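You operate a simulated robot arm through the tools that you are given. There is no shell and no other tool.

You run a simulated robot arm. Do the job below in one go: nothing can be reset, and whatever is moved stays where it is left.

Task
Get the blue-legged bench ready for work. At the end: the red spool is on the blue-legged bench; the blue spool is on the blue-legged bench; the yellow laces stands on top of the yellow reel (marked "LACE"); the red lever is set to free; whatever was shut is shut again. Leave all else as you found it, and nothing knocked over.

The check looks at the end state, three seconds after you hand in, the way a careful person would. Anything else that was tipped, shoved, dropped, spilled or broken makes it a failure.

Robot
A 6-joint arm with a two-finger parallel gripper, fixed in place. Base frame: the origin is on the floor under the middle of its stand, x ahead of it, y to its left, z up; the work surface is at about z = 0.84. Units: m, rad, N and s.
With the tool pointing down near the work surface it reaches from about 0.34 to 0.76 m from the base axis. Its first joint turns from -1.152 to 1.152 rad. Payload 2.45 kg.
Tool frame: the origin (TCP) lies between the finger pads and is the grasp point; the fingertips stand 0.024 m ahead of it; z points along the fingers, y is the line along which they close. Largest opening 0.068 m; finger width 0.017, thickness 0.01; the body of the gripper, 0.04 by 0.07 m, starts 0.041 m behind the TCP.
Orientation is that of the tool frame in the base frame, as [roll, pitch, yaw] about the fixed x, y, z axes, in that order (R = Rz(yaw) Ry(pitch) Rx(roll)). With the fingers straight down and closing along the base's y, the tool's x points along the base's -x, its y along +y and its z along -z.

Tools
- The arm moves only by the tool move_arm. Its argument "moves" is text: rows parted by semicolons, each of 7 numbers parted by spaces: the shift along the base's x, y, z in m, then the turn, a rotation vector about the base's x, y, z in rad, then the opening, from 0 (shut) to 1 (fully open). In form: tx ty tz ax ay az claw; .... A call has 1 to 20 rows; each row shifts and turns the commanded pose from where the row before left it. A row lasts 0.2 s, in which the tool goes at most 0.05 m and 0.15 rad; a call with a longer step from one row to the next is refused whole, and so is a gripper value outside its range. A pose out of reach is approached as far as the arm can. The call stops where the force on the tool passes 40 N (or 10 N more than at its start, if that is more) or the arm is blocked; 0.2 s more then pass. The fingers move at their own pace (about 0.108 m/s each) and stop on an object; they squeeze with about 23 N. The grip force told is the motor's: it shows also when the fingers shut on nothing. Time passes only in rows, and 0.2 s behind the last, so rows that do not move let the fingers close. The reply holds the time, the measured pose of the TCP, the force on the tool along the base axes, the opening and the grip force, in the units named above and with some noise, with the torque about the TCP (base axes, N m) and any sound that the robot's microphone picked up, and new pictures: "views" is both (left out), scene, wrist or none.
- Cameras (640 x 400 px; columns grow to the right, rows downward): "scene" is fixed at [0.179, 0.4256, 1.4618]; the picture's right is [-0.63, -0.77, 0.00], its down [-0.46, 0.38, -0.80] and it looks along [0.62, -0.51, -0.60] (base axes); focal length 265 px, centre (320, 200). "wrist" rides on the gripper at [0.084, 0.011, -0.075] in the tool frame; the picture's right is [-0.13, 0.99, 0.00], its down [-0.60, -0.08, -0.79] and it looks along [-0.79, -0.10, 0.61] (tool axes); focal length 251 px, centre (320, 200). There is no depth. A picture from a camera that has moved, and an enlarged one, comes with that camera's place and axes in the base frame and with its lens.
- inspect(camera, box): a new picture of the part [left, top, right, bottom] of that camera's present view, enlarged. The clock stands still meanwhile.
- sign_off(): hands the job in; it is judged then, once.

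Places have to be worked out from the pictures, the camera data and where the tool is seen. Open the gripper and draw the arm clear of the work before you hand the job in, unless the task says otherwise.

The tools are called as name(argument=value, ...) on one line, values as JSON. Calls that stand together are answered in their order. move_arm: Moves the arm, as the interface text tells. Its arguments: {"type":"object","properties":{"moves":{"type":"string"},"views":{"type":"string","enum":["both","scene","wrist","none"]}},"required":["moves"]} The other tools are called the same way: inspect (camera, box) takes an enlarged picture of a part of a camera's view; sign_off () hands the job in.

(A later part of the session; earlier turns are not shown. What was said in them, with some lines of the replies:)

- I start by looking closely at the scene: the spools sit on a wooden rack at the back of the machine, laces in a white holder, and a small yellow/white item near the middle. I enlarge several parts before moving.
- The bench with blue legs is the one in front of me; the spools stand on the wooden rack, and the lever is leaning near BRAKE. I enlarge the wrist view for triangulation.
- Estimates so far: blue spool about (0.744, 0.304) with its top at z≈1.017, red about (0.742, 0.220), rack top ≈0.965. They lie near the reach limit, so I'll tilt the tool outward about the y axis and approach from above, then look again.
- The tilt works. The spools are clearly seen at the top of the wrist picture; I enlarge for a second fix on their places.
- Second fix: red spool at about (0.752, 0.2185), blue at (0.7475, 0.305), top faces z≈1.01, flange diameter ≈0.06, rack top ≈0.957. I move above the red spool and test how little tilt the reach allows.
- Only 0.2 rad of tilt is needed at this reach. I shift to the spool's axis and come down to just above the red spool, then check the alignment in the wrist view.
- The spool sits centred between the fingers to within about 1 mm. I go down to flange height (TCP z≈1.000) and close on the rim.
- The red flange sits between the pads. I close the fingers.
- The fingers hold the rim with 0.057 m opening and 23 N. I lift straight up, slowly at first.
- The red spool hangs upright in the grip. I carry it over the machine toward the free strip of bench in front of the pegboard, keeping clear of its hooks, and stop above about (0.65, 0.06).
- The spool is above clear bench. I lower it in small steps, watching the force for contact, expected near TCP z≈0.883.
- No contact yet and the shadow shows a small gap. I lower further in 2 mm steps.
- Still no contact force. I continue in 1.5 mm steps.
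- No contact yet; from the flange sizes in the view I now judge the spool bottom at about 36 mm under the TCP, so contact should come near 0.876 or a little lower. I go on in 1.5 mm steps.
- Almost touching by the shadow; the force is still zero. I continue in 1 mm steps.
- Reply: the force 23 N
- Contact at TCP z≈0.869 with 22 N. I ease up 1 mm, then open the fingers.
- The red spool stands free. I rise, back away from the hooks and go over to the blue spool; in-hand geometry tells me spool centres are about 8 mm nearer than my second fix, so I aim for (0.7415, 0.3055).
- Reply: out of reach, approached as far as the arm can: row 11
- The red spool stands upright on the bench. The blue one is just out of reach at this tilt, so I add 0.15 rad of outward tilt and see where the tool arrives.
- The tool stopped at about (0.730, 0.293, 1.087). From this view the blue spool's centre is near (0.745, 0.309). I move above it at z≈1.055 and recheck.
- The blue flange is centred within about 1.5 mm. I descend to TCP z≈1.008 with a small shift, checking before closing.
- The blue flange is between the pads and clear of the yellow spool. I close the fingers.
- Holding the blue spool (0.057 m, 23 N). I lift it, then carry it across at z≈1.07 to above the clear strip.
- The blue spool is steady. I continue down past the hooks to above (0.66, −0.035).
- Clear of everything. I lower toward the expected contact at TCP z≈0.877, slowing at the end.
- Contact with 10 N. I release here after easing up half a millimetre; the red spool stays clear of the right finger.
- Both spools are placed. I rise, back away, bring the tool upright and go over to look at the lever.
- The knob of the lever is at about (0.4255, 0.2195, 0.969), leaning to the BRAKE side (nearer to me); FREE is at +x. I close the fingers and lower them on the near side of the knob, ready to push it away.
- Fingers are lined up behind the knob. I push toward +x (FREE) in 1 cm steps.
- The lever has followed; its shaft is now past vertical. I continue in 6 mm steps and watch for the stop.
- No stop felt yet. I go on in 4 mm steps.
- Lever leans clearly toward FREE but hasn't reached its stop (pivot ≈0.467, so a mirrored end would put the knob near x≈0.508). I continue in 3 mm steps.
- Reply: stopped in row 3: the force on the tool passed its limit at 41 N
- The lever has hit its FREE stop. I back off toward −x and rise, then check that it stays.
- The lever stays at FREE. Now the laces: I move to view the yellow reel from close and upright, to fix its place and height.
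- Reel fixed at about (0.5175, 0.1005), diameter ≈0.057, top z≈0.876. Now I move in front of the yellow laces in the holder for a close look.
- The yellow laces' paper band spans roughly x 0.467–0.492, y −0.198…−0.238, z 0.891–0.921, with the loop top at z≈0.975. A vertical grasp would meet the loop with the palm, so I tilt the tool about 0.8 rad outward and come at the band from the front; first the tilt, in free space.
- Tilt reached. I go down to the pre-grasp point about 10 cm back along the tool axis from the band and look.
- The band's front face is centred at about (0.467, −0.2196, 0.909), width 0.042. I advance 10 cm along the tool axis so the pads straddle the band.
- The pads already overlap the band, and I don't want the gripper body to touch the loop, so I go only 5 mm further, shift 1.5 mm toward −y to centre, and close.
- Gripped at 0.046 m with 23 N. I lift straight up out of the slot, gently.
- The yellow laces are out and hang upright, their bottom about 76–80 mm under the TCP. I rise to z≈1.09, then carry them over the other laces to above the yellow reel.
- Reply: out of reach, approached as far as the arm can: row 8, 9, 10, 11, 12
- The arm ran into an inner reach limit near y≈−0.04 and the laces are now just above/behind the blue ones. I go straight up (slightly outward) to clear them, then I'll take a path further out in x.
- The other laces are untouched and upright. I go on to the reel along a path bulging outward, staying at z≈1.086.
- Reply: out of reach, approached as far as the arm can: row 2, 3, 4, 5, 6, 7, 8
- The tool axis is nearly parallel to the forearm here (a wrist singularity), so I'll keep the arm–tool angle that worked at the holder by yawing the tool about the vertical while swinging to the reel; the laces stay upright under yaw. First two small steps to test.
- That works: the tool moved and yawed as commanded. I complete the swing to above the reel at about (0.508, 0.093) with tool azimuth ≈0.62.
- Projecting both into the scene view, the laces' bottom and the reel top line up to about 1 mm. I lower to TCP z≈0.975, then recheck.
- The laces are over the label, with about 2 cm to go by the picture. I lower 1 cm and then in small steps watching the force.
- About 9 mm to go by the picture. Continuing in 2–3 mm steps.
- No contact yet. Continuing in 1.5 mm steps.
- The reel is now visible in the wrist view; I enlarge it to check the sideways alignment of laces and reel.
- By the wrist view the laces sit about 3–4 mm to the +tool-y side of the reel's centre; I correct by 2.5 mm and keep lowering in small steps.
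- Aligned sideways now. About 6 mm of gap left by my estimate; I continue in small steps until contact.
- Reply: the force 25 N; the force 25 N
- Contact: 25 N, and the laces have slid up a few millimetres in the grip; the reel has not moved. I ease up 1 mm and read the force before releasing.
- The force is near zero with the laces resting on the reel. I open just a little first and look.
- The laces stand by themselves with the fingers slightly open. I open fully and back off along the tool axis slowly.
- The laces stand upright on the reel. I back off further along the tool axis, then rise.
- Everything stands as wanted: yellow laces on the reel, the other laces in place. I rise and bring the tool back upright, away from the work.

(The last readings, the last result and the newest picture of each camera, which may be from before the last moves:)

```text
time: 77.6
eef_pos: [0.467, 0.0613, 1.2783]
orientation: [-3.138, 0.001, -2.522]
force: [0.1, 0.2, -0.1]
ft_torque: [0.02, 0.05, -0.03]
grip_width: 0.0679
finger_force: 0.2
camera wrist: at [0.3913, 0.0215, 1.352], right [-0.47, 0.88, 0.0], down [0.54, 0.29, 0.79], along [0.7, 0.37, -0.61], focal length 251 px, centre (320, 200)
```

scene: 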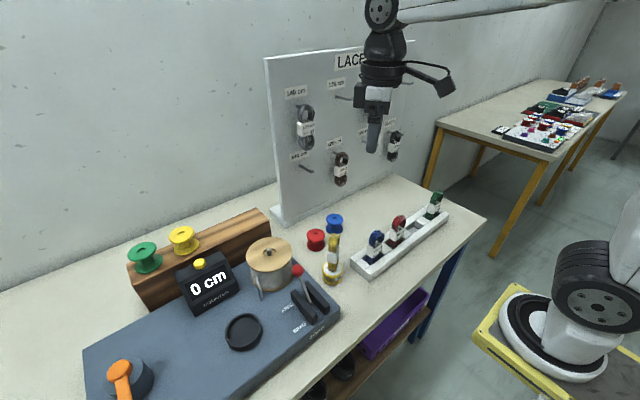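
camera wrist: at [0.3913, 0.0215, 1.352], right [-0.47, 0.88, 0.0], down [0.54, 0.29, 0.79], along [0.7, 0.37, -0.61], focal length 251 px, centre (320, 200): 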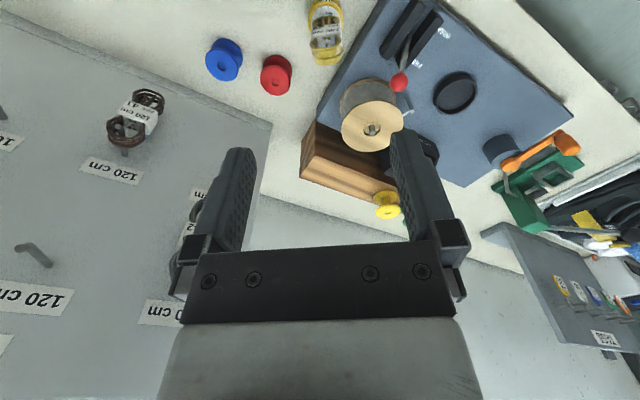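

The arm is clear. A final close look at the whole bench before handing in.

inspect(camera="scene", box=[290, 190, 370, 300])

inspect(camera="scene", box=[80, 200, 350, 400])

inspect(camera="scene", box=[260, 60, 460, 290])

```text
3.64 times, centred on (330, 245) of scene
camera zoom: at [0.179, 0.4256, 1.4618], right [-0.63, -0.77, 0.0], down [-0.46, 0.38, -0.8], along [0.62, -0.51, -0.6], focal length 964 px, centre (284, 36)
```

zoom: 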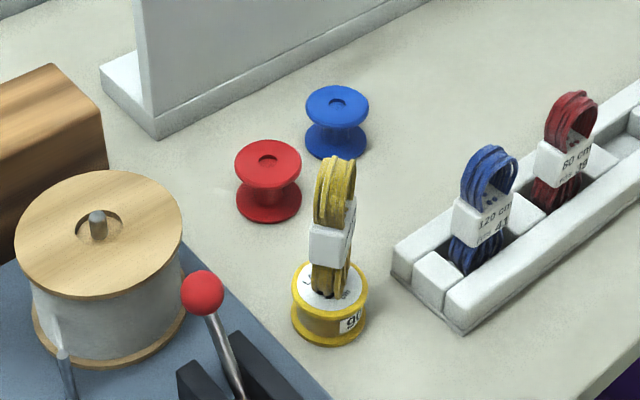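

```text
2.00 times, centred on (215, 300) of scene
camera zoom: at [0.179, 0.4256, 1.4618], right [-0.63, -0.77, 0.0], down [-0.46, 0.38, -0.8], along [0.62, -0.51, -0.6], focal length 530 px, centre (530, 0)
```

zoom: 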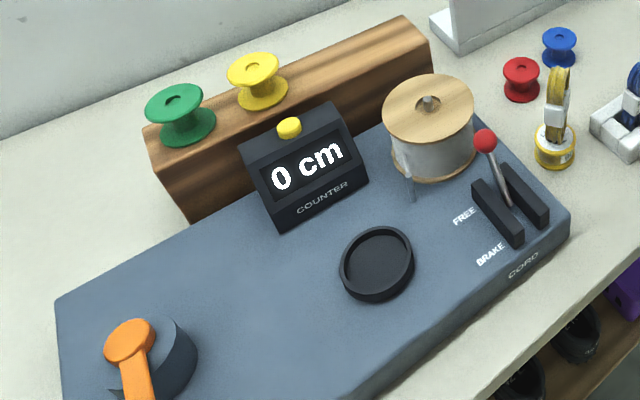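

```text
1.74 times, centred on (360, 175) of scene
camera zoom: at [0.179, 0.4256, 1.4618], right [-0.63, -0.77, 0.0], down [-0.46, 0.38, -0.8], along [0.62, -0.51, -0.6], focal length 461 px, centre (250, 244)
```

zoom: 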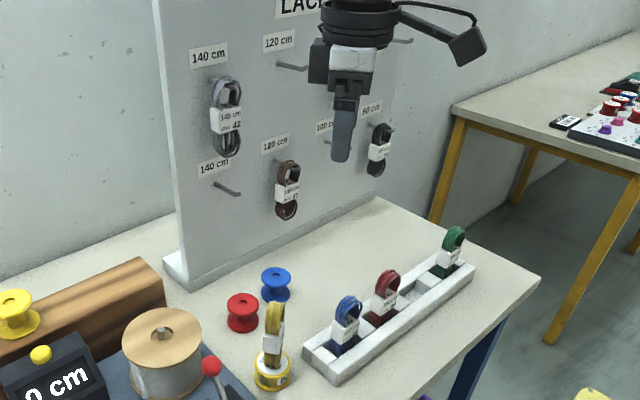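

The last pictures show the red and blue spools upright on the bench top and the yellow laces standing on the "LACE" reel. The lever is at FREE, everything else is in its place, and the gripper is open and clear. Nothing was opened, so there is nothing to shut. I hand in.

sign_off()

```text
The job is handed in.
```

The blue-legged bench is set up as you asked, and I've handed the job in. The last pictures before hand-in showed:

- **Spools:** the red and blue spools stand upright directly on the bench top, in front of the pegboard. The yellow and green ones are still on the wooden rack.
- **Yellow laces:** they stand upright on the yellow "LACE" reel. They slid up a few millimetres in the fingers when they touched down; the reel did not move.
- **Lever:** the red lever is against its FREE stop and stayed there after I let go.
- **Shut items:** I opened nothing, so there was nothing to shut again.

Partway through carrying the yellow laces, the arm reached its limit above the lace holder and they came down close over the blue laces. I lifted them clear, and the blue laces were still upright in their slot.

The gripper is open and the arm is raised clear of the bench.
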